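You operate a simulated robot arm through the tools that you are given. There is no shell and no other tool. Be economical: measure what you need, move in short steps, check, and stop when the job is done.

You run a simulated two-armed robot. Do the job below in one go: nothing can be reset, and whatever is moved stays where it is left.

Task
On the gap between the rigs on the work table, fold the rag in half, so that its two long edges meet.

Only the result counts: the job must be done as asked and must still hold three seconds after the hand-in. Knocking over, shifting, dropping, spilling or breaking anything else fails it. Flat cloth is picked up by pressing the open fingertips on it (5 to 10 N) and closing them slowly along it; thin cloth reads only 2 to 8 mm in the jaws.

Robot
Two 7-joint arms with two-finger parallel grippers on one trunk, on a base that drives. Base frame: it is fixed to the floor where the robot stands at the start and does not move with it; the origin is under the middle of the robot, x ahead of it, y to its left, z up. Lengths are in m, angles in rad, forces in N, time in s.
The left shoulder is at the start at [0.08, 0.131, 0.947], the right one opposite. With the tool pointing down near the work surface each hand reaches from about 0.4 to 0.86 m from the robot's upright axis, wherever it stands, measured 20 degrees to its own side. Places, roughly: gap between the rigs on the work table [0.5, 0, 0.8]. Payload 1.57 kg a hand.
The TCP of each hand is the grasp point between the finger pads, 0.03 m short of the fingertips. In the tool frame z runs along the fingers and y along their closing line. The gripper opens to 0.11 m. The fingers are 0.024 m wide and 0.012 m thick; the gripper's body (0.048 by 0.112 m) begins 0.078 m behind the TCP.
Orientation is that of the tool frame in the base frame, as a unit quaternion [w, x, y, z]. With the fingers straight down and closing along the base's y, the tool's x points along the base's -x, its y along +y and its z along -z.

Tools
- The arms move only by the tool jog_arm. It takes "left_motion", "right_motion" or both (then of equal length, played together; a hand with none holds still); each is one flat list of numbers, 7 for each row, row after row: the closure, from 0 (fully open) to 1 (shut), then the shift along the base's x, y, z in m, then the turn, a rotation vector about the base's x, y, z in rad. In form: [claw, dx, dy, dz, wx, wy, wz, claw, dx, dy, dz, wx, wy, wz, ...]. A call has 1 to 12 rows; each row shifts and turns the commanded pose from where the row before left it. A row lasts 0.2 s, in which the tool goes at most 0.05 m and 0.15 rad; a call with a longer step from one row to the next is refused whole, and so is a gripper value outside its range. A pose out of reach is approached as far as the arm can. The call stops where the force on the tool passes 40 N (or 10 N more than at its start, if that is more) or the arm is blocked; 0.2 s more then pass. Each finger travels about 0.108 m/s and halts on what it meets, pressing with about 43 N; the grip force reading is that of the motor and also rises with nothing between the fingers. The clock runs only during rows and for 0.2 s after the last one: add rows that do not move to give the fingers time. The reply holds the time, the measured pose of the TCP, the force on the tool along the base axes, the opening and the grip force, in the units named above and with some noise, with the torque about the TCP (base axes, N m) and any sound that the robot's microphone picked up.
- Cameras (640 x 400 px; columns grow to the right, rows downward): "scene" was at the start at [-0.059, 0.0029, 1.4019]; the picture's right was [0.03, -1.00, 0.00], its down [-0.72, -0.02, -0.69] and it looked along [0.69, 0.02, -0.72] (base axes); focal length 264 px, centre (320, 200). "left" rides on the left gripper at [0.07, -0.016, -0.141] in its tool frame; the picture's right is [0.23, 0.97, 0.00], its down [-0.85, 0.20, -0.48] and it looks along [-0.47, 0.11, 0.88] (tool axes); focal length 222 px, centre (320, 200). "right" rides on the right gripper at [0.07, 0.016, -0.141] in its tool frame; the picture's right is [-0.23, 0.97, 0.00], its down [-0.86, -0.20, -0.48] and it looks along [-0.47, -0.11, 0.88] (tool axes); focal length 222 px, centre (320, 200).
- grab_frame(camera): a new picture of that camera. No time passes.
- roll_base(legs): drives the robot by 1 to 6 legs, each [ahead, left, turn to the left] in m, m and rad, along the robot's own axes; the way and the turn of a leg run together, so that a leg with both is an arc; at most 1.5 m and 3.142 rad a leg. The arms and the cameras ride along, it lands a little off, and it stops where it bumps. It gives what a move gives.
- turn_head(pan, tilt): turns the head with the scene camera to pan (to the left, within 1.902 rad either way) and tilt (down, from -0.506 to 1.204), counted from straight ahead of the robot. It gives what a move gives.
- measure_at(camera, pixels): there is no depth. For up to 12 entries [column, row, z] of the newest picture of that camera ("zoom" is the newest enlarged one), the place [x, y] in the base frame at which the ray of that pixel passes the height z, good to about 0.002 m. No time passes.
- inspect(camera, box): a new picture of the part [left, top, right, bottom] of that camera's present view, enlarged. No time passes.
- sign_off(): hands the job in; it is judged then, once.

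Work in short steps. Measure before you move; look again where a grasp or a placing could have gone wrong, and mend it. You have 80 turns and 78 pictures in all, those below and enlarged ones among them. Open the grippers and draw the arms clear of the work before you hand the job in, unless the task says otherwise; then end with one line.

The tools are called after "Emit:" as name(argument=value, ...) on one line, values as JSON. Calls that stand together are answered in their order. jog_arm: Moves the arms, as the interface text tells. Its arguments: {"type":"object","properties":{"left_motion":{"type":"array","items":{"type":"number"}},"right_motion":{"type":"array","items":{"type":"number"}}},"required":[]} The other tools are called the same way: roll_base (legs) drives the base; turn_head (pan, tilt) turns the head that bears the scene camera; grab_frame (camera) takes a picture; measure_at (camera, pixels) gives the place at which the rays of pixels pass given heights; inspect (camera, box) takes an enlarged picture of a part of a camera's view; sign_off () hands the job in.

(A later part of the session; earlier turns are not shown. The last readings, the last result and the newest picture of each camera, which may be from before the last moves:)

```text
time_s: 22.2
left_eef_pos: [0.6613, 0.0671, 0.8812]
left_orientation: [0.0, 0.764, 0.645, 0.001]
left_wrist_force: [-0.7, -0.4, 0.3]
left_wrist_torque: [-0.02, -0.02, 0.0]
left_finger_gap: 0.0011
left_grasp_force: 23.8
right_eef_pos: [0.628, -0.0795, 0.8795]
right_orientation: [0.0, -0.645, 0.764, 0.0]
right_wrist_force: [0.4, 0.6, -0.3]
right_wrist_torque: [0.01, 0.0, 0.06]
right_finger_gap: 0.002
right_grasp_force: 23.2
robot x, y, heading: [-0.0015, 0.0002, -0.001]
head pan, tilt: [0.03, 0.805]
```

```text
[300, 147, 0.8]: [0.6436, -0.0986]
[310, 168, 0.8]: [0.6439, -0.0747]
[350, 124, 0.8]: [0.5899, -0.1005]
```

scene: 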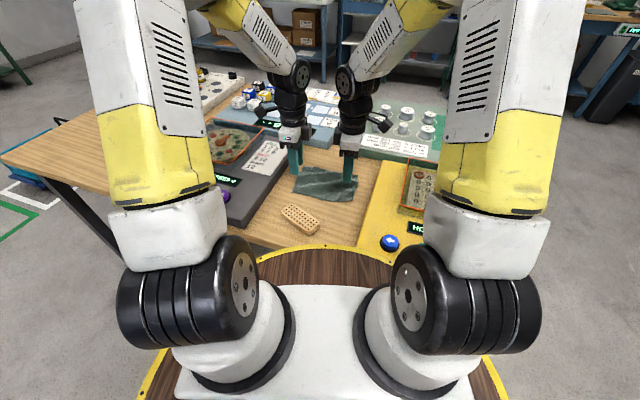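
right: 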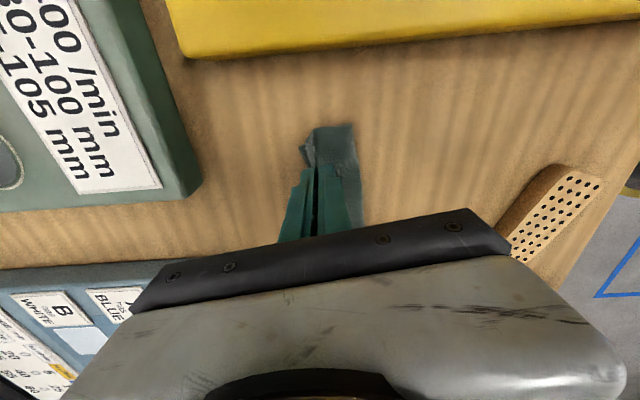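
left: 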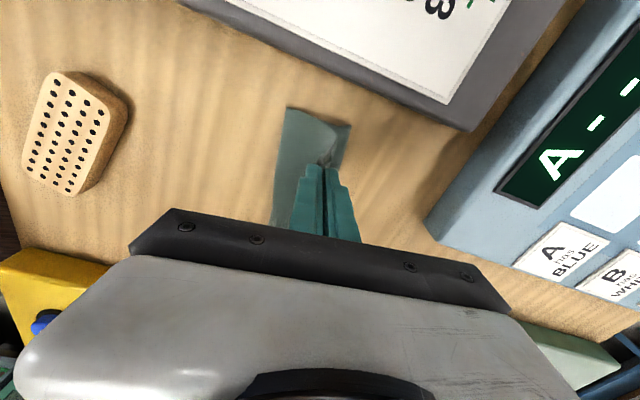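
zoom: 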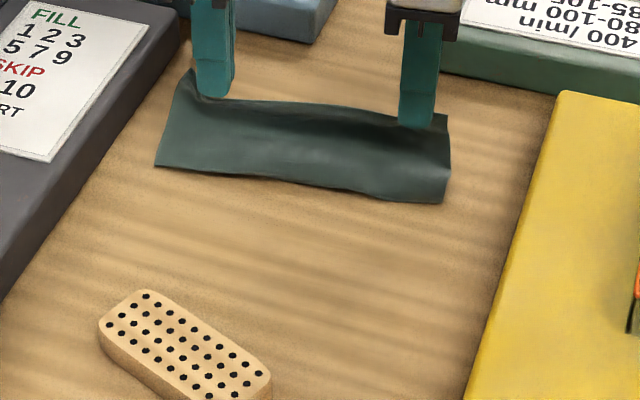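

Far edge is at x≈0.683 (left) and x≈0.646 (right). I lower both so the jaws end ~6 mm short of that edge, tips a few mm over the table.

Emit:
jog_arm(left_motion=[1, 0.008, -0.001, -0.01, 0, 0, 0, 1, 0.005, -0.001, -0.012, 0, 0, 0, 1, 0.002, 0, -0.012, 0, 0, 0, 1, 0, 0, -0.007, 0, 0, 0, 1, 0, 0, -0.003, 0, 0, 0], right_motion=[1, 0.008, -0.001, -0.01, 0, 0, 0, 1, 0.004, -0.001, -0.012, 0, 0, 0, 1, 0.001, 0, -0.011, 0, 0, 0, 1, 0, 0, -0.006, 0, 0, 0, 1, 0, 0, -0.003, 0, 0, 0])

Emit:
inspect(camera="left", box=[240, 90, 400, 190])

Emit:
inspect(camera="right", box=[240, 90, 400, 190])

```text
time_s: 23.4
left_eef_pos: [0.6752, 0.0647, 0.8367]
left_orientation: [0.0, 0.765, 0.644, 0.0]
left_wrist_force: [-0.2, -1.5, 1.3]
left_wrist_torque: [-0.04, 0.02, 0.0]
left_finger_gap: 0.001
left_grasp_force: 23.4
right_eef_pos: [0.6422, -0.0819, 0.8381]
right_orientation: [-0.001, -0.645, 0.764, -0.001]
right_wrist_force: [0.1, 0.5, 3.4]
right_wrist_torque: [0.06, -0.05, 0.01]
right_finger_gap: 0.0019
right_grasp_force: 23.4
robot x, y, heading: [0.0018, 0.0008, 0.005]
head pan, tilt: [0.03, 0.805]
```

```text
4.00 times, centred on (320, 140) of left
```

zoom: 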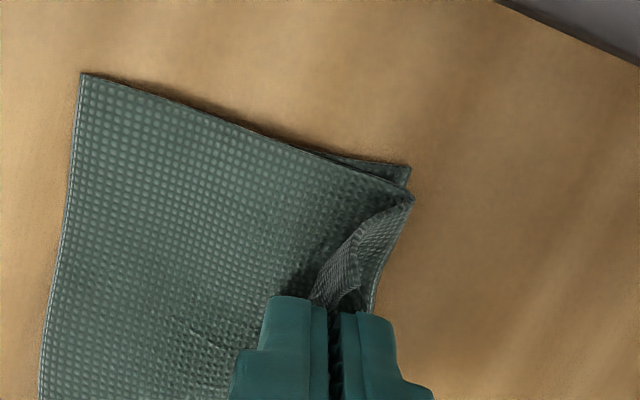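

```text
4.00 times, centred on (320, 140) of right
```

zoom: 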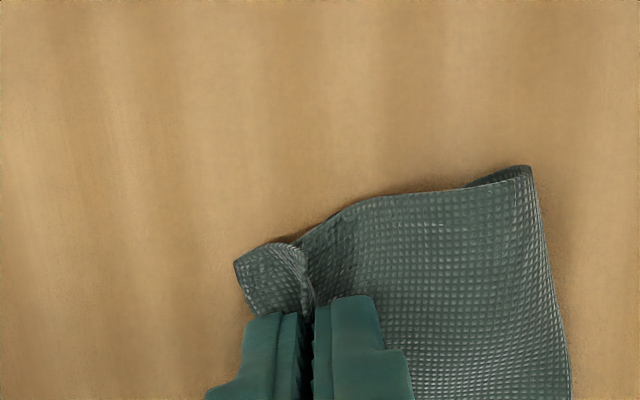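

Both layers line up well; a small flap remains in the left jaw. I open the jaws gently and lift straight up.

Emit:
jog_arm(left_motion=[0.95, 0, 0, 0, 0, 0, 0, 0.88, 0, 0, 0, 0, 0, 0, 0.8, 0, 0, 0, 0, 0, 0, 0.8, 0, 0, 0.005, 0, 0, 0, 0.8, 0, 0, 0.015, 0, 0, 0, 0.8, 0, 0, 0.03, 0, 0, 0, 0.8, 0, 0, 0.03, 0, 0, 0], right_motion=[0.95, 0, 0, 0, 0, 0, 0, 0.88, 0, 0, 0, 0, 0, 0, 0.8, 0, 0, 0, 0, 0, 0, 0.8, 0, 0, 0.005, 0, 0, 0, 0.8, 0, 0, 0.015, 0, 0, 0, 0.8, 0, 0, 0.03, 0, 0, 0, 0.8, 0, 0, 0.03, 0, 0, 0])

Emit:
inspect(camera="left", box=[200, 90, 480, 265])

Emit:
inspect(camera="right", box=[180, 90, 460, 265])

Emit:
inspect(camera="scene", box=[260, 120, 400, 208])

```text
time_s: 25.0
left_eef_pos: [0.6763, 0.0643, 0.9178]
left_orientation: [0.0, 0.764, 0.645, 0.0]
left_wrist_force: [0.9, 0.4, 0.2]
left_wrist_torque: [-0.01, -0.01, 0.0]
left_finger_gap: 0.0219
left_grasp_force: 0.1
right_eef_pos: [0.6427, -0.0803, 0.9178]
right_orientation: [0.0, -0.646, 0.764, 0.0]
right_wrist_force: [0.1, -0.1, -0.3]
right_wrist_torque: [-0.02, 0.03, -0.01]
right_finger_gap: 0.0222
right_grasp_force: 0.0
robot x, y, heading: [-0.0, 0.0022, -0.006]
head pan, tilt: [0.03, 0.805]
```

```text
2.29 times, centred on (340, 178) of left
```

zoom: 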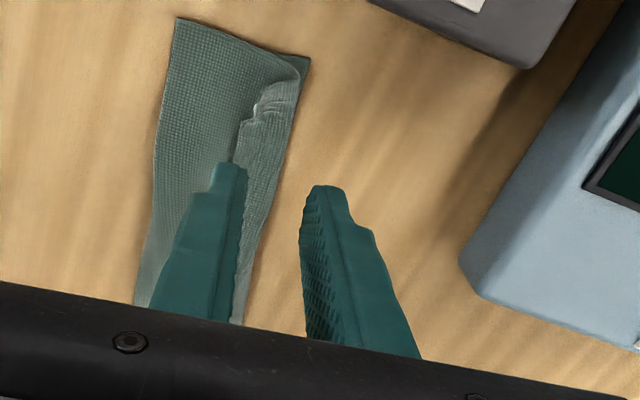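

```text
2.29 times, centred on (320, 178) of right
```

zoom: 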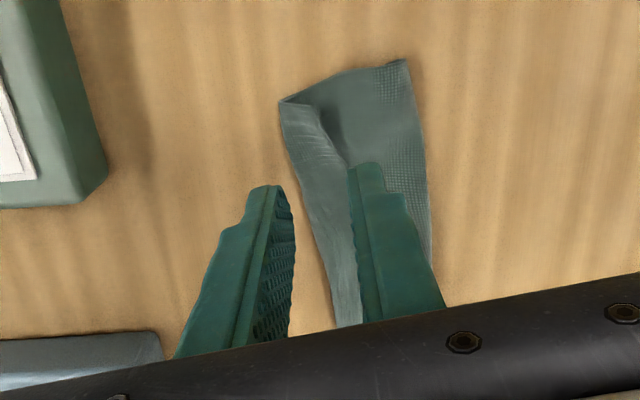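

```text
4.55 times, centred on (330, 164) of scene
```

zoom: 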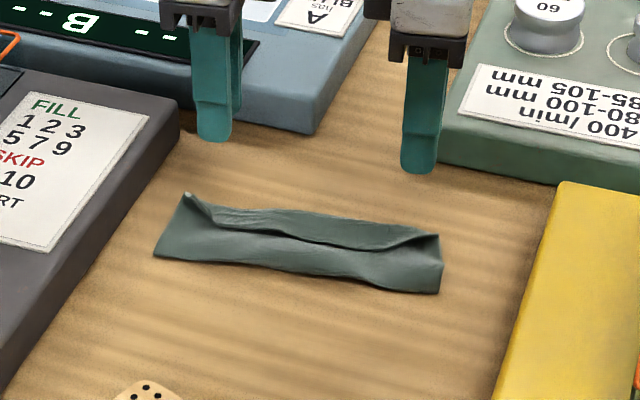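

The top edge seems to have sprung back ~2 cm from the far edge. I draw the hands outward and up to see properly.

Emit:
jog_arm(left_motion=[0.8, 0, 0.03, 0.03, 0, 0, 0, 0.8, 0, 0.03, 0.01, 0, 0, 0], right_motion=[0.8, 0, -0.03, 0.03, 0, 0, 0, 0.8, 0, -0.03, 0.01, 0, 0, 0])

Emit:
inspect(camera="left", box=[220, 40, 380, 140])

Emit:
inspect(camera="right", box=[240, 40, 400, 140])

Emit:
inspect(camera="scene", box=[288, 150, 368, 200])

```text
time_s: 25.6
left_eef_pos: [0.6747, 0.1239, 0.9587]
left_orientation: [0.0, 0.764, 0.645, 0.001]
left_wrist_force: [0.2, -0.4, 0.2]
left_wrist_torque: [0.02, 0.02, 0.02]
left_finger_gap: 0.022
left_grasp_force: 0.0
right_eef_pos: [0.6424, -0.1378, 0.9572]
right_orientation: [0.0, -0.646, 0.763, 0.0]
right_wrist_force: [0.6, -0.1, -0.8]
right_wrist_torque: [0.03, 0.02, -0.02]
right_finger_gap: 0.0223
right_grasp_force: 0.0
robot x, y, heading: [-0.0025, 0.0033, 0.005]
head pan, tilt: [0.03, 0.805]
```

```text
4.00 times, centred on (300, 90) of left
```

zoom: 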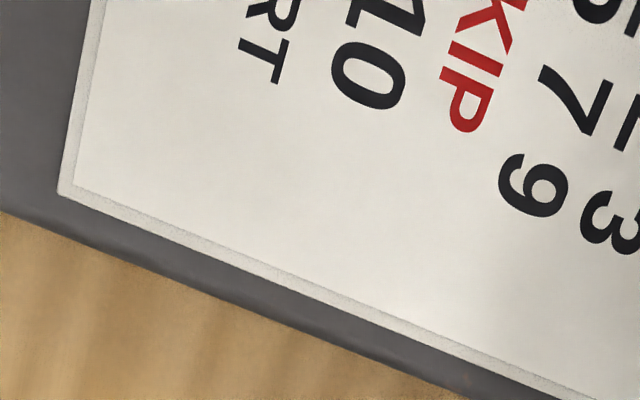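

```text
4.00 times, centred on (320, 90) of right
```

zoom: 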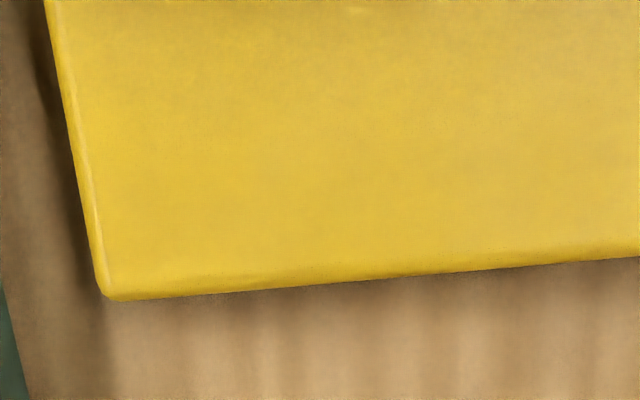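

```text
8.00 times, centred on (328, 175) of scene
```

zoom: 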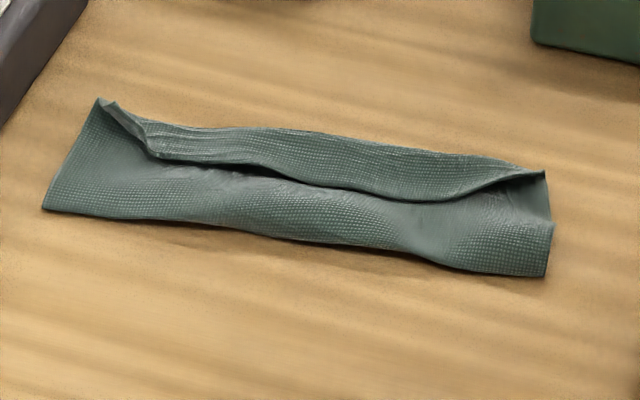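

The top layer's edge strip appears turned back as a flap (free edge facing the robot). I move the right hand away and bring the left hand's camera over the rag for a closer view.

Emit:
jog_arm(left_motion=[0.8, 0, 0, 0.01, 0, 0, 0, 0.8, 0, -0.03, 0, 0, 0, 0, 0.8, -0.01, -0.04, 0, 0, 0, 0, 0.8, -0.01, -0.04, 0, 0, 0, 0, 0.8, -0.01, -0.04, 0, 0, 0, 0], right_motion=[0.8, 0, -0.03, 0.02, 0, 0, 0, 0.8, -0.01, -0.04, 0.02, 0, 0, 0, 0.8, -0.01, -0.04, 0, 0, 0, 0, 0.8, -0.01, -0.04, 0, 0, 0, 0, 0.8, 0, 0, 0, 0, 0, 0])

Emit:
grab_frame(camera="left")

```text
time_s: 26.8
left_eef_pos: [0.6463, -0.0246, 0.9639]
left_orientation: [0.0, 0.764, 0.645, 0.0]
left_wrist_force: [0.3, -0.1, 0.2]
left_wrist_torque: [-0.06, 0.0, 0.04]
left_finger_gap: 0.0221
left_grasp_force: 0.0
right_eef_pos: [0.6113, -0.2908, 0.9975]
right_orientation: [0.0, -0.645, 0.764, -0.001]
right_wrist_force: [0.0, -0.7, -0.4]
right_wrist_torque: [-0.03, -0.04, 0.02]
right_finger_gap: 0.0221
right_grasp_force: 0.0
robot x, y, heading: [0.0002, -0.0012, -0.005]
head pan, tilt: [0.03, 0.805]
```

```text
35 pictures are left
```

left: 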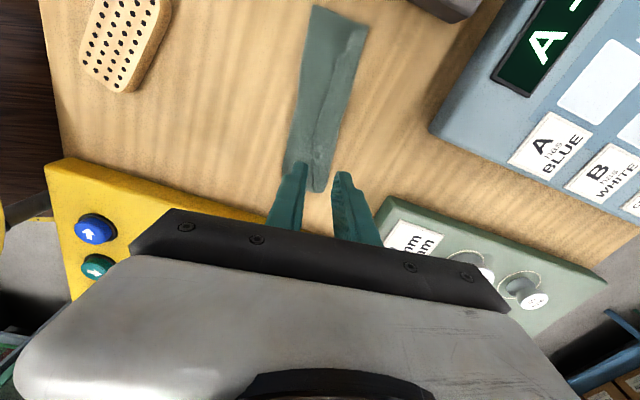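

Emit:
inspect(camera="left", box=[250, 0, 410, 100])

Emit:
inspect(camera="left", box=[240, 100, 400, 200])

Emit:
measure_at(camera="left", pixels=[[315, 5, 0.8], [369, 22, 0.8], [323, 190, 0.8], [284, 175, 0.8], [316, 130, 0.805], [349, 90, 0.8], [300, 90, 0.8]])

```text
4.00 times, centred on (330, 50) of left
```

zoom: 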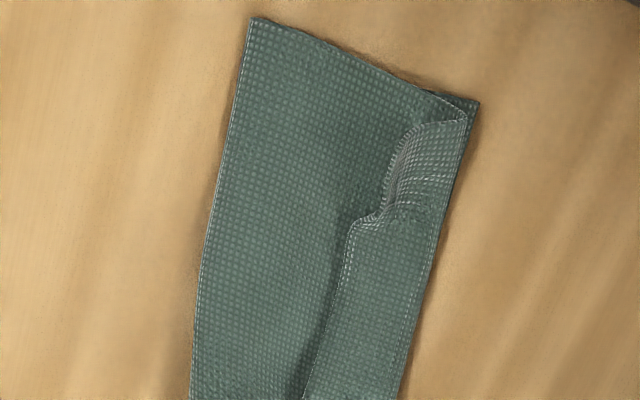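

```text
4.00 times, centred on (320, 150) of left
```

zoom: 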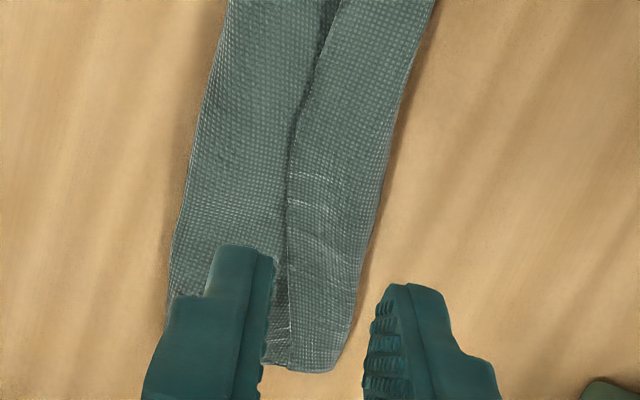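

```text
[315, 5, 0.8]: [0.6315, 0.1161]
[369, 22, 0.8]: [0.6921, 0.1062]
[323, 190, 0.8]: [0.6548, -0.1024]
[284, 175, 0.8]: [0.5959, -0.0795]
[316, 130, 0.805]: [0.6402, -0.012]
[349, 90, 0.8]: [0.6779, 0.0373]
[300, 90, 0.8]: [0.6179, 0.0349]
```

There's a ~26 mm flap of the top layer turned back over most of the length (free edge about px (317,120), (311,147)). I measure its free edge; plan: sweep it open with closed fingertips, then re-grip and re-lay the edge lower with some tension.

Emit:
measure_at(camera="left", pixels=[[345, 50, 0.807], [336, 60, 0.807], [330, 82, 0.807], [317.5, 120, 0.807], [311, 147.5, 0.807], [307, 180, 0.807], [360, 50, 0.803], [350, 95, 0.803], [340, 130, 0.803], [332, 165, 0.803]])

Emit:
inspect(camera="right", box=[200, 100, 440, 250])

```text
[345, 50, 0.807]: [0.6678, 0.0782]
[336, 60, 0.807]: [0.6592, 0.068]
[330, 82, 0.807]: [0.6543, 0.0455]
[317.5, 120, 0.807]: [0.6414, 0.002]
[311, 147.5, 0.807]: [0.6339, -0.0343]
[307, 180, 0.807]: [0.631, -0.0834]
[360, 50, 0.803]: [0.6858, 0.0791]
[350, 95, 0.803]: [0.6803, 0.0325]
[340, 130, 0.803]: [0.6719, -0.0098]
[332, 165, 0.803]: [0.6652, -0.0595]
```

```text
2.67 times, centred on (320, 175) of right
```

zoom: 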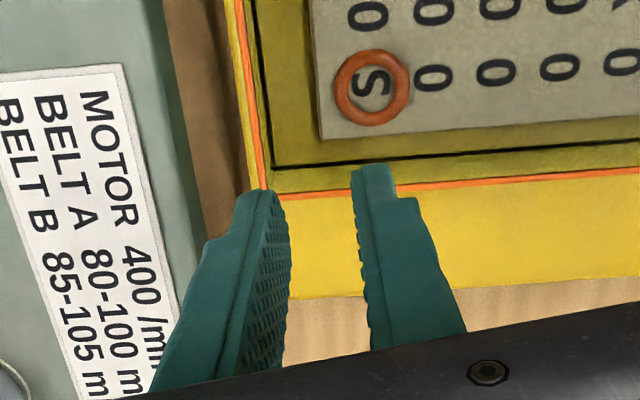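

I position both closed hands just robot-side of the flap's free edge (left at y≈0.035, right at y≈-0.05).

Emit:
jog_arm(left_motion=[1, -0.004, 0.025, 0, 0, 0, 0, 1, -0.005, 0.025, 0, 0, 0, 0, 1, -0.005, 0.0096, -0.02, 0, 0, 0, 1, 0, 0, -0.03, 0, 0, 0, 1, 0, 0, -0.03, 0, 0, 0, 1, 0, 0, -0.034, 0, 0, 0, 1, 0, 0, -0.012, 0, 0, 0], right_motion=[1, 0.002, 0.048, 0, 0, 0, 0, 1, 0, 0.048, 0, 0, 0, 0, 1, 0, 0.048, -0.01, 0, 0, 0, 1, 0, 0.048, -0.01, 0, 0, 0, 1, 0, 0.048, -0.01, 0, 0, 0, 1, 0, 0.001, -0.045, 0, 0, 0, 1, 0, 0, -0.045, 0, 0, 0, 1, 0, 0, -0.04, 0, 0, 0])

```text
refused: give rows for one hand, or as many for the one as for the other
```

Row counts must match; resending with 8 rows each.

Emit:
jog_arm(left_motion=[1, -0.004, 0.025, 0, 0, 0, 0, 1, -0.005, 0.025, 0, 0, 0, 0, 1, -0.005, 0.0096, -0.02, 0, 0, 0, 1, 0, 0, -0.03, 0, 0, 0, 1, 0, 0, -0.03, 0, 0, 0, 1, 0, 0, -0.03, 0, 0, 0, 1, 0, 0, -0.012, 0, 0, 0, 1, 0, 0, -0.004, 0, 0, 0], right_motion=[1, 0.002, 0.048, 0, 0, 0, 0, 1, 0, 0.048, 0, 0, 0, 0, 1, 0, 0.048, -0.01, 0, 0, 0, 1, 0, 0.048, -0.01, 0, 0, 0, 1, 0, 0.048, -0.01, 0, 0, 0, 1, 0, 0.001, -0.045, 0, 0, 0, 1, 0, 0, -0.045, 0, 0, 0, 1, 0, 0, -0.04, 0, 0, 0])

Emit:
inspect(camera="scene", box=[288, 150, 368, 200])

Emit:
inspect(camera="left", box=[220, 70, 420, 195])

Emit:
inspect(camera="right", box=[220, 70, 420, 195])

```text
time_s: 28.5
left_eef_pos: [0.6307, 0.0384, 0.8382]
left_orientation: [-0.003, 0.763, 0.646, -0.001]
left_wrist_force: [1.9, -0.8, -3.7]
left_wrist_torque: [0.12, 0.15, 0.07]
left_finger_gap: 0.0001
left_grasp_force: 21.2
right_eef_pos: [0.617, -0.0456, 0.8742]
right_orientation: [0.003, -0.647, 0.763, 0.0]
right_wrist_force: [-2.0, 0.1, 4.3]
right_wrist_torque: [0.23, -0.17, 0.12]
right_finger_gap: 0.0
right_grasp_force: 21.0
robot x, y, heading: [0.0001, 0.0023, -0.001]
head pan, tilt: [0.03, 0.805]
stopped in row 8 (left hand): the force on the tool passed its limit at 70 N (the readings are from after the stop); the commanded pose is now the measured one
```

```text
8.00 times, centred on (328, 175) of scene
```

zoom: 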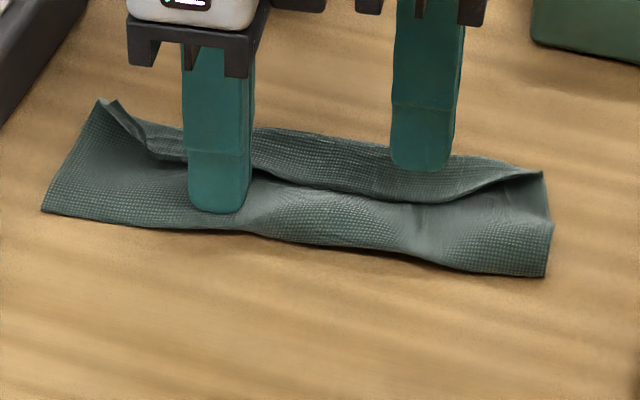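

```text
3.20 times, centred on (320, 132) of left
```

zoom: 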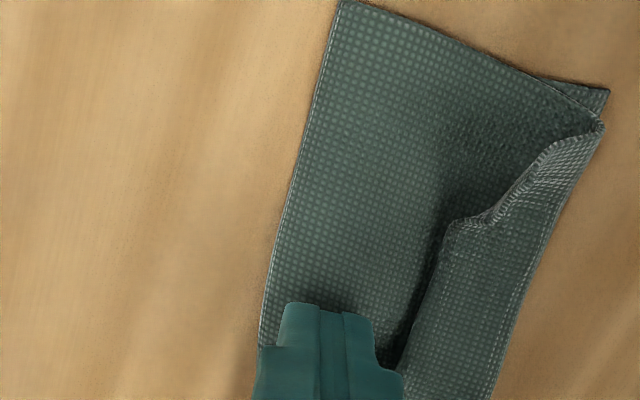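

```text
3.20 times, centred on (320, 132) of right
```

zoom: 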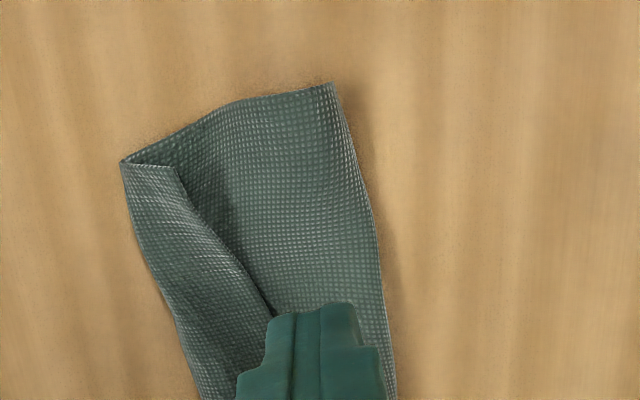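

The hands touched each other (83 mm apart is too close). I move the right hand out to y≈-0.08, back a bit, and lower it.

Emit:
jog_arm(left_motion=[1, 0, 0.005, 0, 0, 0, 0, 1, 0, 0, 0, 0, 0, 0, 1, 0, 0, 0, 0, 0, 0, 1, 0, 0, -0.002, 0, 0, 0], right_motion=[1, -0.005, -0.02, 0, 0, 0, 0, 1, -0.007, -0.012, 0, 0, 0, 0, 1, 0, 0, -0.02, 0, 0, 0, 1, 0, 0, -0.018, 0, 0, 0])

Emit:
inspect(camera="left", box=[220, 70, 420, 195])

Emit:
inspect(camera="right", box=[220, 70, 420, 195])

```text
time_s: 29.5
left_eef_pos: [0.6298, 0.0425, 0.8368]
left_orientation: [-0.004, 0.762, 0.647, 0.001]
left_wrist_force: [-0.9, -1.0, -0.5]
left_wrist_torque: [-0.05, -0.02, -0.01]
left_finger_gap: 0.0
left_grasp_force: 21.6
right_eef_pos: [0.6042, -0.0779, 0.8361]
right_orientation: [0.004, -0.647, 0.763, 0.001]
right_wrist_force: [0.2, 0.7, 0.2]
right_wrist_torque: [-0.03, -0.01, -0.03]
right_finger_gap: 0.0001
right_grasp_force: 21.3
robot x, y, heading: [-0.0023, -0.0022, -0.002]
head pan, tilt: [0.03, 0.805]
```

```text
3.20 times, centred on (320, 132) of left
```

zoom: 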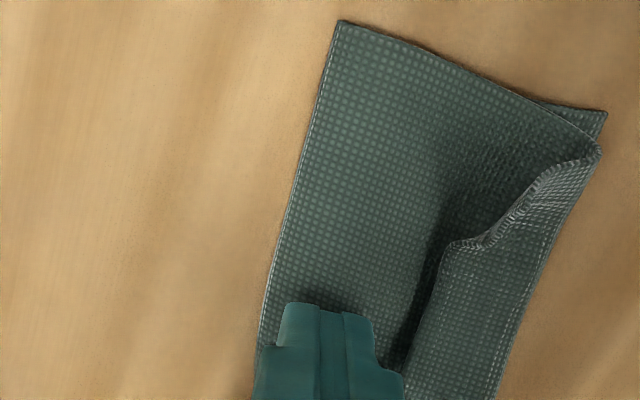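

```text
3.20 times, centred on (320, 132) of right
```

zoom: 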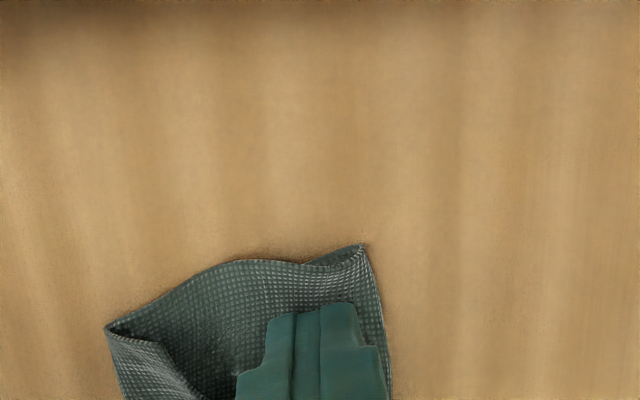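

Both tips sit in the valley in front of the flap. I sweep both toward +x, rising gradually.

Emit:
jog_arm(left_motion=[1, 0.005, -0.001, -0.001, 0, 0, 0, 1, 0.008, -0.001, 0, 0, 0, 0, 1, 0.01, -0.002, 0.002, 0, 0, 0, 1, 0.01, -0.002, 0.004, 0, 0, 0, 1, 0.01, -0.002, 0.004, 0, 0, 0, 1, 0.012, -0.002, 0.004, 0, 0, 0, 1, 0.012, -0.002, 0.002, 0, 0, 0], right_motion=[1, 0.005, -0.001, -0.001, 0, 0, 0, 1, 0.008, -0.001, 0, 0, 0, 0, 1, 0.01, -0.002, 0.002, 0, 0, 0, 1, 0.01, -0.002, 0.004, 0, 0, 0, 1, 0.012, -0.002, 0.004, 0, 0, 0, 1, 0.014, -0.002, 0.004, 0, 0, 0, 1, 0.014, -0.002, 0.002, 0, 0, 0])

Emit:
inspect(camera="scene", box=[288, 150, 368, 200])

Emit:
inspect(camera="left", box=[220, 70, 420, 195])

```text
time_s: 31.1
left_eef_pos: [0.6965, 0.0308, 0.8521]
left_orientation: [-0.003, 0.763, 0.646, -0.001]
left_wrist_force: [-1.1, -0.2, 0.2]
left_wrist_torque: [0.02, 0.01, 0.0]
left_finger_gap: 0.0
left_grasp_force: 21.6
right_eef_pos: [0.6772, -0.0894, 0.85]
right_orientation: [0.003, -0.647, 0.763, 0.001]
right_wrist_force: [-0.4, 0.7, 0.3]
right_wrist_torque: [-0.01, 0.02, -0.02]
right_finger_gap: 0.0
right_grasp_force: 20.8
robot x, y, heading: [-0.0009, 0.0012, -0.001]
head pan, tilt: [0.03, 0.805]
```

```text
8.00 times, centred on (328, 175) of scene
```

zoom: 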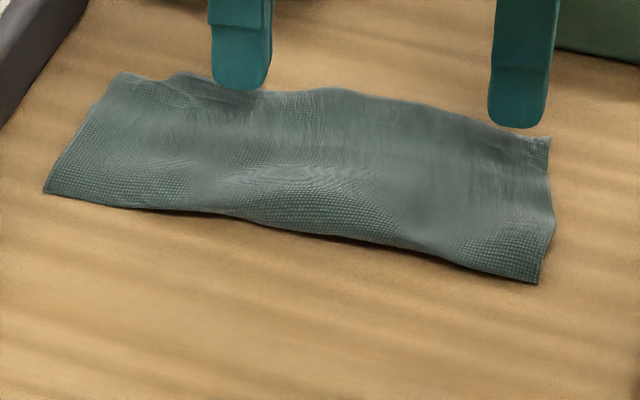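

```text
3.20 times, centred on (320, 132) of left
```

zoom: 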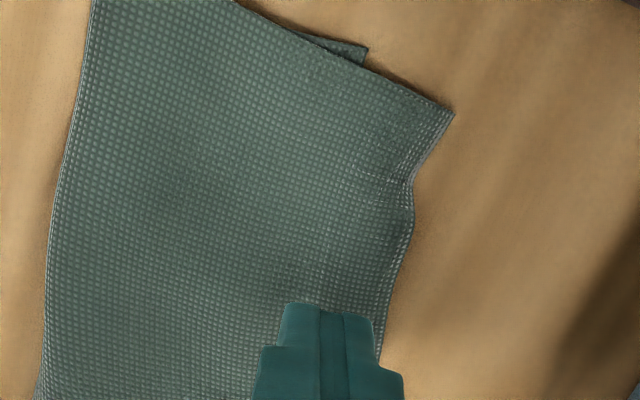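

The flap is open; now the top overshoots the bottom's far edge by ~25–30 mm. I measure the top edge and bottom corner, then re-grip the top edge to relay it.

Emit:
measure_at(camera="zoom", pixels=[[453, 112, 0.803], [412, 185, 0.803], [408, 240, 0.803], [385, 330, 0.803], [366, 45, 0.8], [90, 5, 0.803], [45, 350, 0.803]])

Emit:
jog_arm(left_motion=[0.78, 0, 0, 0.02, 0, 0, 0, 0.78, -0.005, 0.015, 0.01, 0, 0, 0, 0.78, 0, 0.015, 0, 0, 0, 0], right_motion=[0.78, 0, 0, 0.02, 0, 0, 0, 0.78, -0.005, 0.005, 0.01, 0, 0, 0, 0.78, 0, 0.005, 0, 0, 0, 0])

Emit:
inspect(camera="scene", box=[288, 150, 368, 200])

Emit:
measure_at(camera="zoom", pixels=[[190, 75, 0.803], [250, 90, 0.803], [330, 90, 0.803], [420, 103, 0.803], [490, 128, 0.803], [550, 140, 0.803], [118, 73, 0.803], [45, 192, 0.803], [240, 212, 0.803], [538, 284, 0.803]])

```text
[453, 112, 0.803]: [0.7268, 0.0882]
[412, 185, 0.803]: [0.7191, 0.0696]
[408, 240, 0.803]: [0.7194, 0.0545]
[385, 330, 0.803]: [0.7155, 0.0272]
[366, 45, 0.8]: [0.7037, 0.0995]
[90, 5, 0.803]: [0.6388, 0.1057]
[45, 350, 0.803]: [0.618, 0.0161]
```

```text
time_s: 31.9
left_eef_pos: [0.6932, 0.0603, 0.8826]
left_orientation: [-0.003, 0.763, 0.646, -0.001]
left_wrist_force: [-0.7, -0.2, -0.2]
left_wrist_torque: [0.02, -0.03, 0.0]
left_finger_gap: 0.0241
left_grasp_force: 0.2
right_eef_pos: [0.6734, -0.0804, 0.8806]
right_orientation: [0.003, -0.647, 0.763, 0.001]
right_wrist_force: [1.0, 0.3, -0.3]
right_wrist_torque: [0.03, 0.02, 0.0]
right_finger_gap: 0.0241
right_grasp_force: 0.1
robot x, y, heading: [-0.002, -0.0037, -0.003]
head pan, tilt: [0.03, 0.805]
```

```text
8.00 times, centred on (328, 175) of scene
```

zoom: 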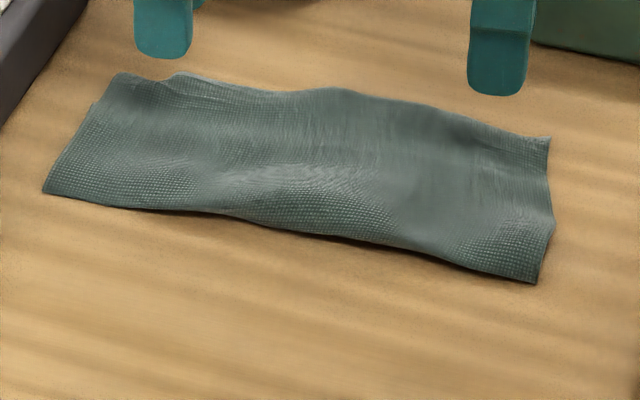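

```text
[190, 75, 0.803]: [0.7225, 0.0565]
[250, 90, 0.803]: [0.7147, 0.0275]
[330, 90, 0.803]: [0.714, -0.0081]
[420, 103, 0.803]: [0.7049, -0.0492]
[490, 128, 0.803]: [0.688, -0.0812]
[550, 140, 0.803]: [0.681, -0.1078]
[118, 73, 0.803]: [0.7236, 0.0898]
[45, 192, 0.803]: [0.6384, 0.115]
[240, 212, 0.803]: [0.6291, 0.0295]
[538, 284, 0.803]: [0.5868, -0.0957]
```

Top edge is x≈0.721 at y=0.06 and x≈0.688 at y=-0.08. I set a ~18 mm opening straddling the edge and lower to just above contact.

Emit:
jog_arm(left_motion=[0.836, 0.02, 0, -0.02, 0, 0, 0, 0.836, 0, 0, -0.02, 0, 0, 0, 0.836, 0, 0, -0.007, 0, 0, 0], right_motion=[0.836, 0.0077, 0, -0.02, 0, 0, 0, 0.836, 0, 0, -0.02, 0, 0, 0, 0.836, 0, 0, -0.005, 0, 0, 0])

Emit:
inspect(camera="left", box=[240, 100, 400, 200])

Emit:
inspect(camera="right", box=[240, 100, 400, 200])

```text
time_s: 32.7
left_eef_pos: [0.7123, 0.0596, 0.8351]
left_orientation: [-0.003, 0.763, 0.646, -0.001]
left_wrist_force: [0.1, 0.5, 0.2]
left_wrist_torque: [-0.02, -0.02, 0.0]
left_finger_gap: 0.0179
left_grasp_force: 0.1
right_eef_pos: [0.6808, -0.0803, 0.8369]
right_orientation: [0.003, -0.648, 0.762, 0.0]
right_wrist_force: [0.3, -0.2, 0.5]
right_wrist_torque: [-0.02, -0.01, 0.01]
right_finger_gap: 0.018
right_grasp_force: 0.1
robot x, y, heading: [0.0019, -0.0017, -0.001]
head pan, tilt: [0.03, 0.805]
```

```text
4.00 times, centred on (320, 150) of left
```

zoom: 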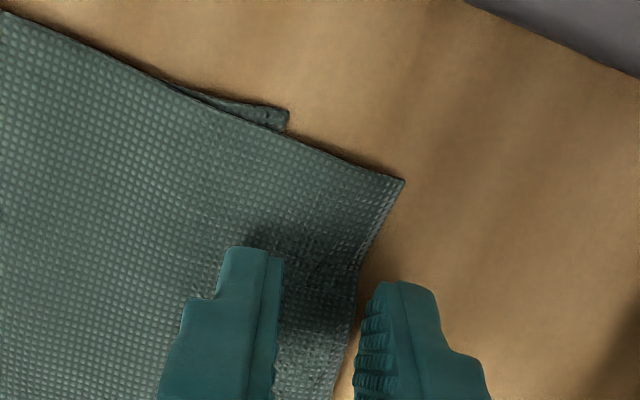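

```text
4.00 times, centred on (320, 150) of right
```

zoom: 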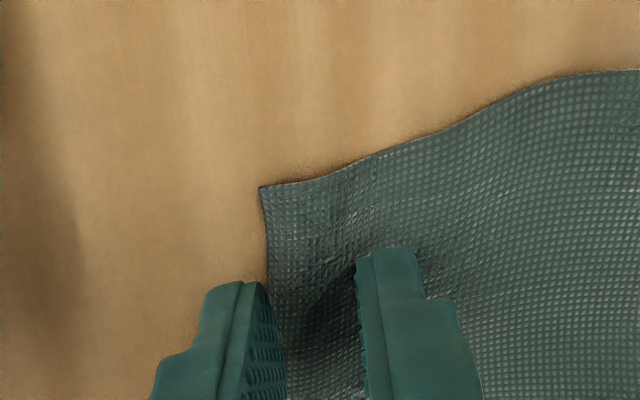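

Both hands straddle the top edge. Lowering to contact.

Emit:
jog_arm(left_motion=[0.836, 0, 0, -0.002, 0, 0, 0, 0.836, 0, 0, -0.0015, 0, 0, 0, 0.836, 0, 0, 0, 0, 0, 0], right_motion=[0.836, 0, 0, -0.0025, 0, 0, 0, 0.836, 0, 0, -0.002, 0, 0, 0, 0.836, 0, 0, 0, 0, 0, 0])

```text
time_s: 33.5
left_eef_pos: [0.7125, 0.06, 0.832]
left_orientation: [-0.003, 0.763, 0.646, 0.0]
left_wrist_force: [0.3, -0.1, 7.0]
left_wrist_torque: [0.02, 0.1, -0.02]
left_finger_gap: 0.0176
left_grasp_force: 0.0
right_eef_pos: [0.68, -0.0806, 0.8319]
right_orientation: [0.003, -0.647, 0.762, 0.001]
right_wrist_force: [0.1, -0.2, 2.2]
right_wrist_torque: [-0.01, 0.01, -0.02]
right_finger_gap: 0.0182
right_grasp_force: 0.1
robot x, y, heading: [-0.0006, -0.0038, -0.002]
head pan, tilt: [0.03, 0.805]
```

Light contact (7 and 2 N); press ~0.7 mm more and close slowly.

Emit:
jog_arm(left_motion=[0.836, 0, 0, -0.0005, 0, 0, 0, 0.855, 0, 0, 0, 0, 0, 0, 0.875, 0, 0, 0, 0, 0, 0, 0.895, 0, 0, 0, 0, 0, 0, 0.915, 0, 0, 0, 0, 0, 0, 0.935, 0, 0, 0, 0, 0, 0, 0.955, 0, 0, 0, 0, 0, 0, 0.975, 0, 0, 0, 0, 0, 0, 1, 0, 0, 0, 0, 0, 0, 1, 0, 0, 0, 0, 0, 0], right_motion=[0.836, 0, 0, -0.0008, 0, 0, 0, 0.855, 0, 0, 0, 0, 0, 0, 0.875, 0, 0, 0, 0, 0, 0, 0.895, 0, 0, 0, 0, 0, 0, 0.915, 0, 0, 0, 0, 0, 0, 0.935, 0, 0, 0, 0, 0, 0, 0.955, 0, 0, 0, 0, 0, 0, 0.975, 0, 0, 0, 0, 0, 0, 1, 0, 0, 0, 0, 0, 0, 1, 0, 0, 0, 0, 0, 0])

Emit:
inspect(camera="left", box=[240, 100, 400, 200])

Emit:
inspect(camera="right", box=[240, 100, 400, 200])

```text
time_s: 35.7
left_eef_pos: [0.7109, 0.0596, 0.8324]
left_orientation: [-0.003, 0.763, 0.647, 0.0]
left_wrist_force: [-5.4, 1.5, 21.3]
left_wrist_torque: [0.09, 0.4, 0.05]
left_finger_gap: 0.0022
left_grasp_force: 23.8
right_eef_pos: [0.6806, -0.0814, 0.8311]
right_orientation: [0.003, -0.646, 0.763, 0.001]
right_wrist_force: [0.0, 0.1, 5.8]
right_wrist_torque: [0.0, -0.02, 0.01]
right_finger_gap: 0.0
right_grasp_force: 21.1
robot x, y, heading: [0.0003, 0.0009, -0.0]
head pan, tilt: [0.03, 0.805]
```

```text
4.00 times, centred on (320, 150) of left
```

zoom: 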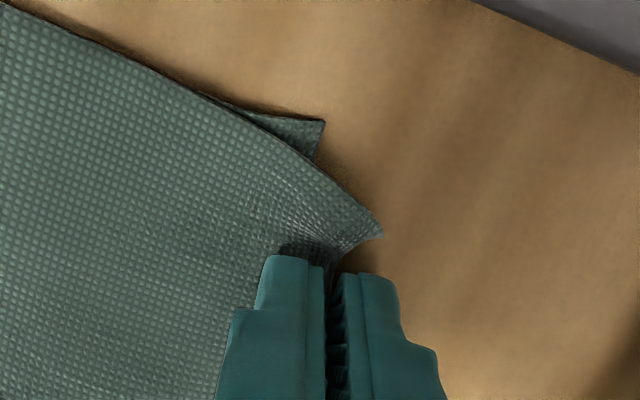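

```text
4.00 times, centred on (320, 150) of right
```

zoom: 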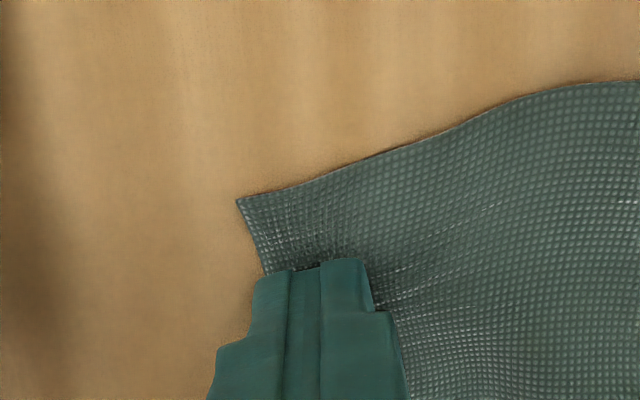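

Left holds the edge (2.2 mm). Right slid over again; I lift it, open to 22 mm, shift 6 mm outward and retry as worked earlier.

Emit:
jog_arm(right_motion=[1, 0, 0, 0.006, 0, 0, 0, 0.8, 0, 0, 0, 0, 0, 0, 0.8, 0.006, -0.001, 0, 0, 0, 0, 0.8, 0, 0, -0.003, 0, 0, 0, 0.8, 0, 0, -0.002, 0, 0, 0, 0.8, 0, 0, -0.001, 0, 0, 0])

Emit:
inspect(camera="right", box=[240, 100, 400, 200])

```text
time_s: 37.1
left_eef_pos: [0.7124, 0.0604, 0.8318]
left_orientation: [-0.002, 0.763, 0.646, 0.0]
left_wrist_force: [-5.8, 0.0, 23.1]
left_wrist_torque: [0.1, 0.4, -0.01]
left_finger_gap: 0.0024
left_grasp_force: 23.7
right_eef_pos: [0.687, -0.0821, 0.832]
right_orientation: [0.003, -0.647, 0.762, 0.001]
right_wrist_force: [-0.7, -0.4, 1.5]
right_wrist_torque: [0.0, 0.01, 0.03]
right_finger_gap: 0.0221
right_grasp_force: 0.1
robot x, y, heading: [0.0006, 0.0006, -0.003]
head pan, tilt: [0.03, 0.805]
```

```text
4.00 times, centred on (320, 150) of right
```

zoom: 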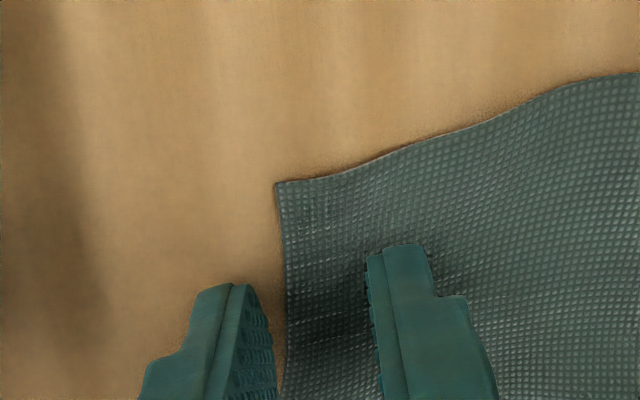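

Outer finger is ~3 mm clear of the edge. Press and close.

Emit:
jog_arm(right_motion=[0.8, 0, 0, -0.0009, 0, 0, 0, 0.82, 0, 0, 0, 0, 0, 0, 0.84, 0, 0, 0, 0, 0, 0, 0.86, 0, 0, 0, 0, 0, 0, 0.88, 0, 0, 0, 0, 0, 0, 0.9, 0, 0, 0, 0, 0, 0, 0.92, 0, 0, 0, 0, 0, 0, 0.94, 0, 0, 0, 0, 0, 0, 0.96, 0, 0, 0, 0, 0, 0, 1, 0, 0, 0, 0, 0, 0, 1, 0, 0, 0, 0, 0, 0])

Emit:
inspect(camera="right", box=[240, 100, 400, 200])

```text
time_s: 39.5
left_eef_pos: [0.7116, 0.0611, 0.831]
left_orientation: [-0.002, 0.764, 0.645, 0.0]
left_wrist_force: [2.3, -0.6, 12.7]
left_wrist_torque: [-0.01, 0.07, 0.0]
left_finger_gap: 0.0023
left_grasp_force: 23.9
right_eef_pos: [0.6863, -0.0808, 0.8309]
right_orientation: [0.004, -0.647, 0.762, -0.001]
right_wrist_force: [-6.6, 0.3, 33.9]
right_wrist_torque: [-0.04, 0.25, -0.02]
right_finger_gap: 0.0
right_grasp_force: 21.2
robot x, y, heading: [0.0003, -0.0013, 0.003]
head pan, tilt: [0.03, 0.805]
```

```text
4.00 times, centred on (320, 150) of right
```

zoom: 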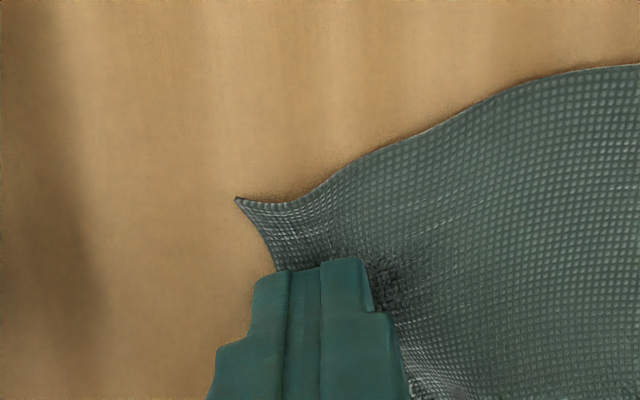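

Slipped again. For the right I switch to pressing both fingers on the cloth with a 30 mm gap, outer finger only just over the edge (that grip worked before).

Emit:
jog_arm(right_motion=[1, 0, 0, 0.006, 0, 0, 0, 0.73, 0, 0, 0.004, 0, 0, 0, 0.73, -0.012, 0.002, 0, 0, 0, 0, 0.73, 0, 0, -0.004, 0, 0, 0, 0.73, 0, 0, -0.003, 0, 0, 0])

Emit:
inspect(camera="right", box=[240, 100, 400, 200])

```text
time_s: 40.7
left_eef_pos: [0.7119, 0.0603, 0.8307]
left_orientation: [-0.003, 0.763, 0.647, 0.001]
left_wrist_force: [-4.5, -0.1, 21.8]
left_wrist_torque: [0.06, 0.38, 0.02]
left_finger_gap: 0.0025
left_grasp_force: 23.8
right_eef_pos: [0.6732, -0.0793, 0.8334]
right_orientation: [0.004, -0.647, 0.762, -0.001]
right_wrist_force: [-0.1, -0.1, 1.4]
right_wrist_torque: [0.0, 0.02, 0.02]
right_finger_gap: 0.0298
right_grasp_force: 0.6
robot x, y, heading: [-0.0015, -0.0004, 0.001]
head pan, tilt: [0.03, 0.805]
```

```text
4.00 times, centred on (320, 150) of right
```

zoom: 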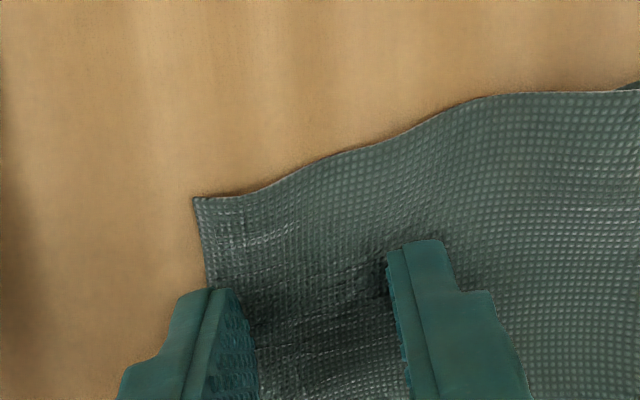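

Outer finger sits half over the edge. I press another ~1 mm and close slowly.

Emit:
jog_arm(right_motion=[0.73, 0, 0, -0.001, 0, 0, 0, 0.76, 0, 0, 0, 0, 0, 0, 0.79, 0, 0, 0, 0, 0, 0, 0.82, 0, 0, 0, 0, 0, 0, 0.85, 0, 0, 0, 0, 0, 0, 0.88, 0, 0, 0, 0, 0, 0, 0.91, 0, 0, 0, 0, 0, 0, 0.94, 0, 0, 0, 0, 0, 0, 0.97, 0, 0, 0, 0, 0, 0, 1, 0, 0, 0, 0, 0, 0, 1, 0, 0, 0, 0, 0, 0])

Emit:
inspect(camera="right", box=[240, 100, 400, 200])

```text
time_s: 43.1
left_eef_pos: [0.7106, 0.0598, 0.8315]
left_orientation: [-0.002, 0.763, 0.646, 0.001]
left_wrist_force: [-1.1, -2.5, 15.9]
left_wrist_torque: [0.05, 0.21, -0.05]
left_finger_gap: 0.0024
left_grasp_force: 24.1
right_eef_pos: [0.6734, -0.0788, 0.8318]
right_orientation: [0.003, -0.648, 0.762, 0.001]
right_wrist_force: [-3.0, 4.2, 22.8]
right_wrist_torque: [0.1, 0.26, 0.0]
right_finger_gap: 0.0016
right_grasp_force: 23.3
robot x, y, heading: [-0.0009, 0.0001, 0.002]
head pan, tilt: [0.03, 0.805]
```

```text
4.00 times, centred on (320, 150) of right
```

zoom: 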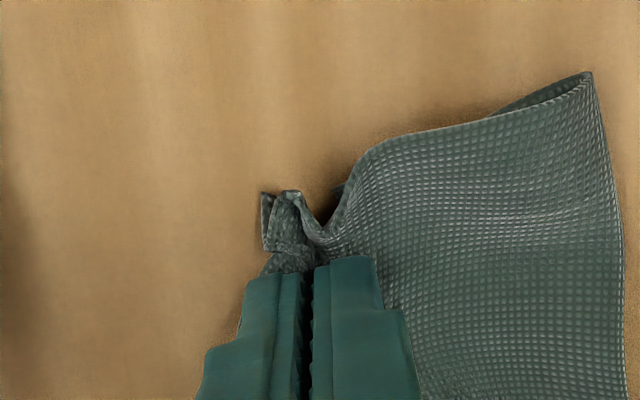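

The right now holds (1.6 mm) with only a ~6 mm strip. I lift both and retreat toward the robot to let the loop open and the bottom layer flatten.

Emit:
jog_arm(left_motion=[1, 0, 0, 0.012, 0, 0, 0, 1, -0.005, 0.001, 0.016, 0, 0, 0, 1, -0.015, 0.003, 0.016, 0, 0, 0, 1, -0.02, 0.004, 0.01, 0, 0, 0, 1, -0.025, 0.004, 0.006, 0, 0, 0, 1, -0.025, 0.004, 0, 0, 0, 0, 1, -0.025, 0.004, -0.004, 0, 0, 0, 1, 0, 0, 0, 0, 0, 0], right_motion=[1, 0, 0, 0.012, 0, 0, 0, 1, -0.005, 0.001, 0.016, 0, 0, 0, 1, -0.015, 0.003, 0.016, 0, 0, 0, 1, -0.02, 0.004, 0.01, 0, 0, 0, 1, -0.025, 0.004, 0.006, 0, 0, 0, 1, -0.025, 0.004, 0, 0, 0, 0, 1, -0.025, 0.004, -0.004, 0, 0, 0, 1, 0, 0, 0, 0, 0, 0])

Emit:
inspect(camera="scene", box=[268, 140, 388, 215])

Emit:
grab_frame(camera="right")

Emit:
grab_frame(camera="left")

```text
time_s: 44.9
left_eef_pos: [0.5978, 0.0814, 0.8861]
left_orientation: [-0.003, 0.763, 0.646, 0.0]
left_wrist_force: [-0.3, -1.6, -0.4]
left_wrist_torque: [-0.06, -0.01, -0.02]
left_finger_gap: 0.0021
left_grasp_force: 23.5
right_eef_pos: [0.5605, -0.0582, 0.8888]
right_orientation: [0.003, -0.646, 0.763, 0.001]
right_wrist_force: [0.5, 2.0, 0.0]
right_wrist_torque: [0.06, 0.0, 0.03]
right_finger_gap: 0.0017
right_grasp_force: 23.8
robot x, y, heading: [0.0017, -0.0005, -0.004]
head pan, tilt: [0.03, 0.805]
```

```text
5.33 times, centred on (328, 178) of scene
```

zoom: 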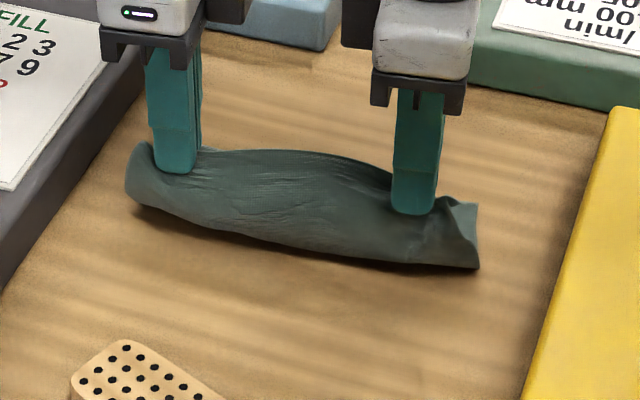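

```text
14 pictures are left
```

right: 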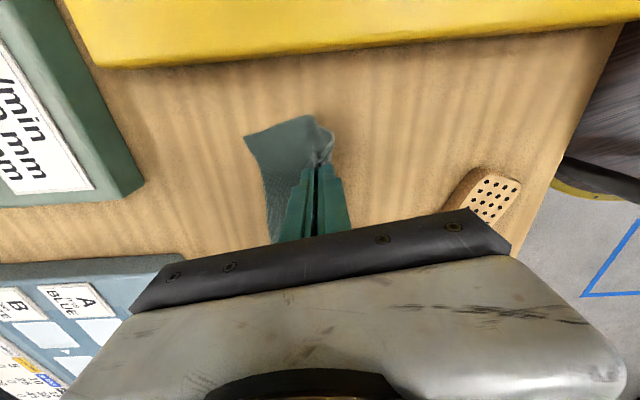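

```text
13 pictures are left
```

left: 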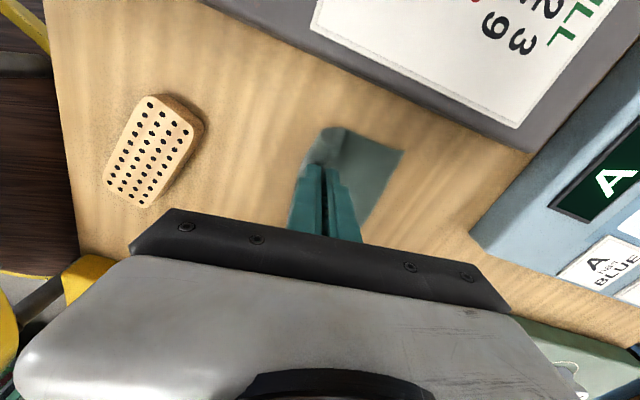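

Only the top is held and the bottom's far edge is visible. I measure it.

Emit:
measure_at(camera="left", pixels=[[403, 152, 0.8], [385, 185, 0.8], [370, 220, 0.8], [330, 128, 0.81]])

Emit:
measure_at(camera="right", pixels=[[245, 138, 0.8], [258, 165, 0.8], [268, 205, 0.8], [330, 160, 0.81]])

```text
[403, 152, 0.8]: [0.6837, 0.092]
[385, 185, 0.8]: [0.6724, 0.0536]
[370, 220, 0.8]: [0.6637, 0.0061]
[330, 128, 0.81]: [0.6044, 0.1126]
```

```text
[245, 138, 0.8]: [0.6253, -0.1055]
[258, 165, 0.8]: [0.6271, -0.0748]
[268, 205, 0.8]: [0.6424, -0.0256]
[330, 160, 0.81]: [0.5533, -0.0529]
```

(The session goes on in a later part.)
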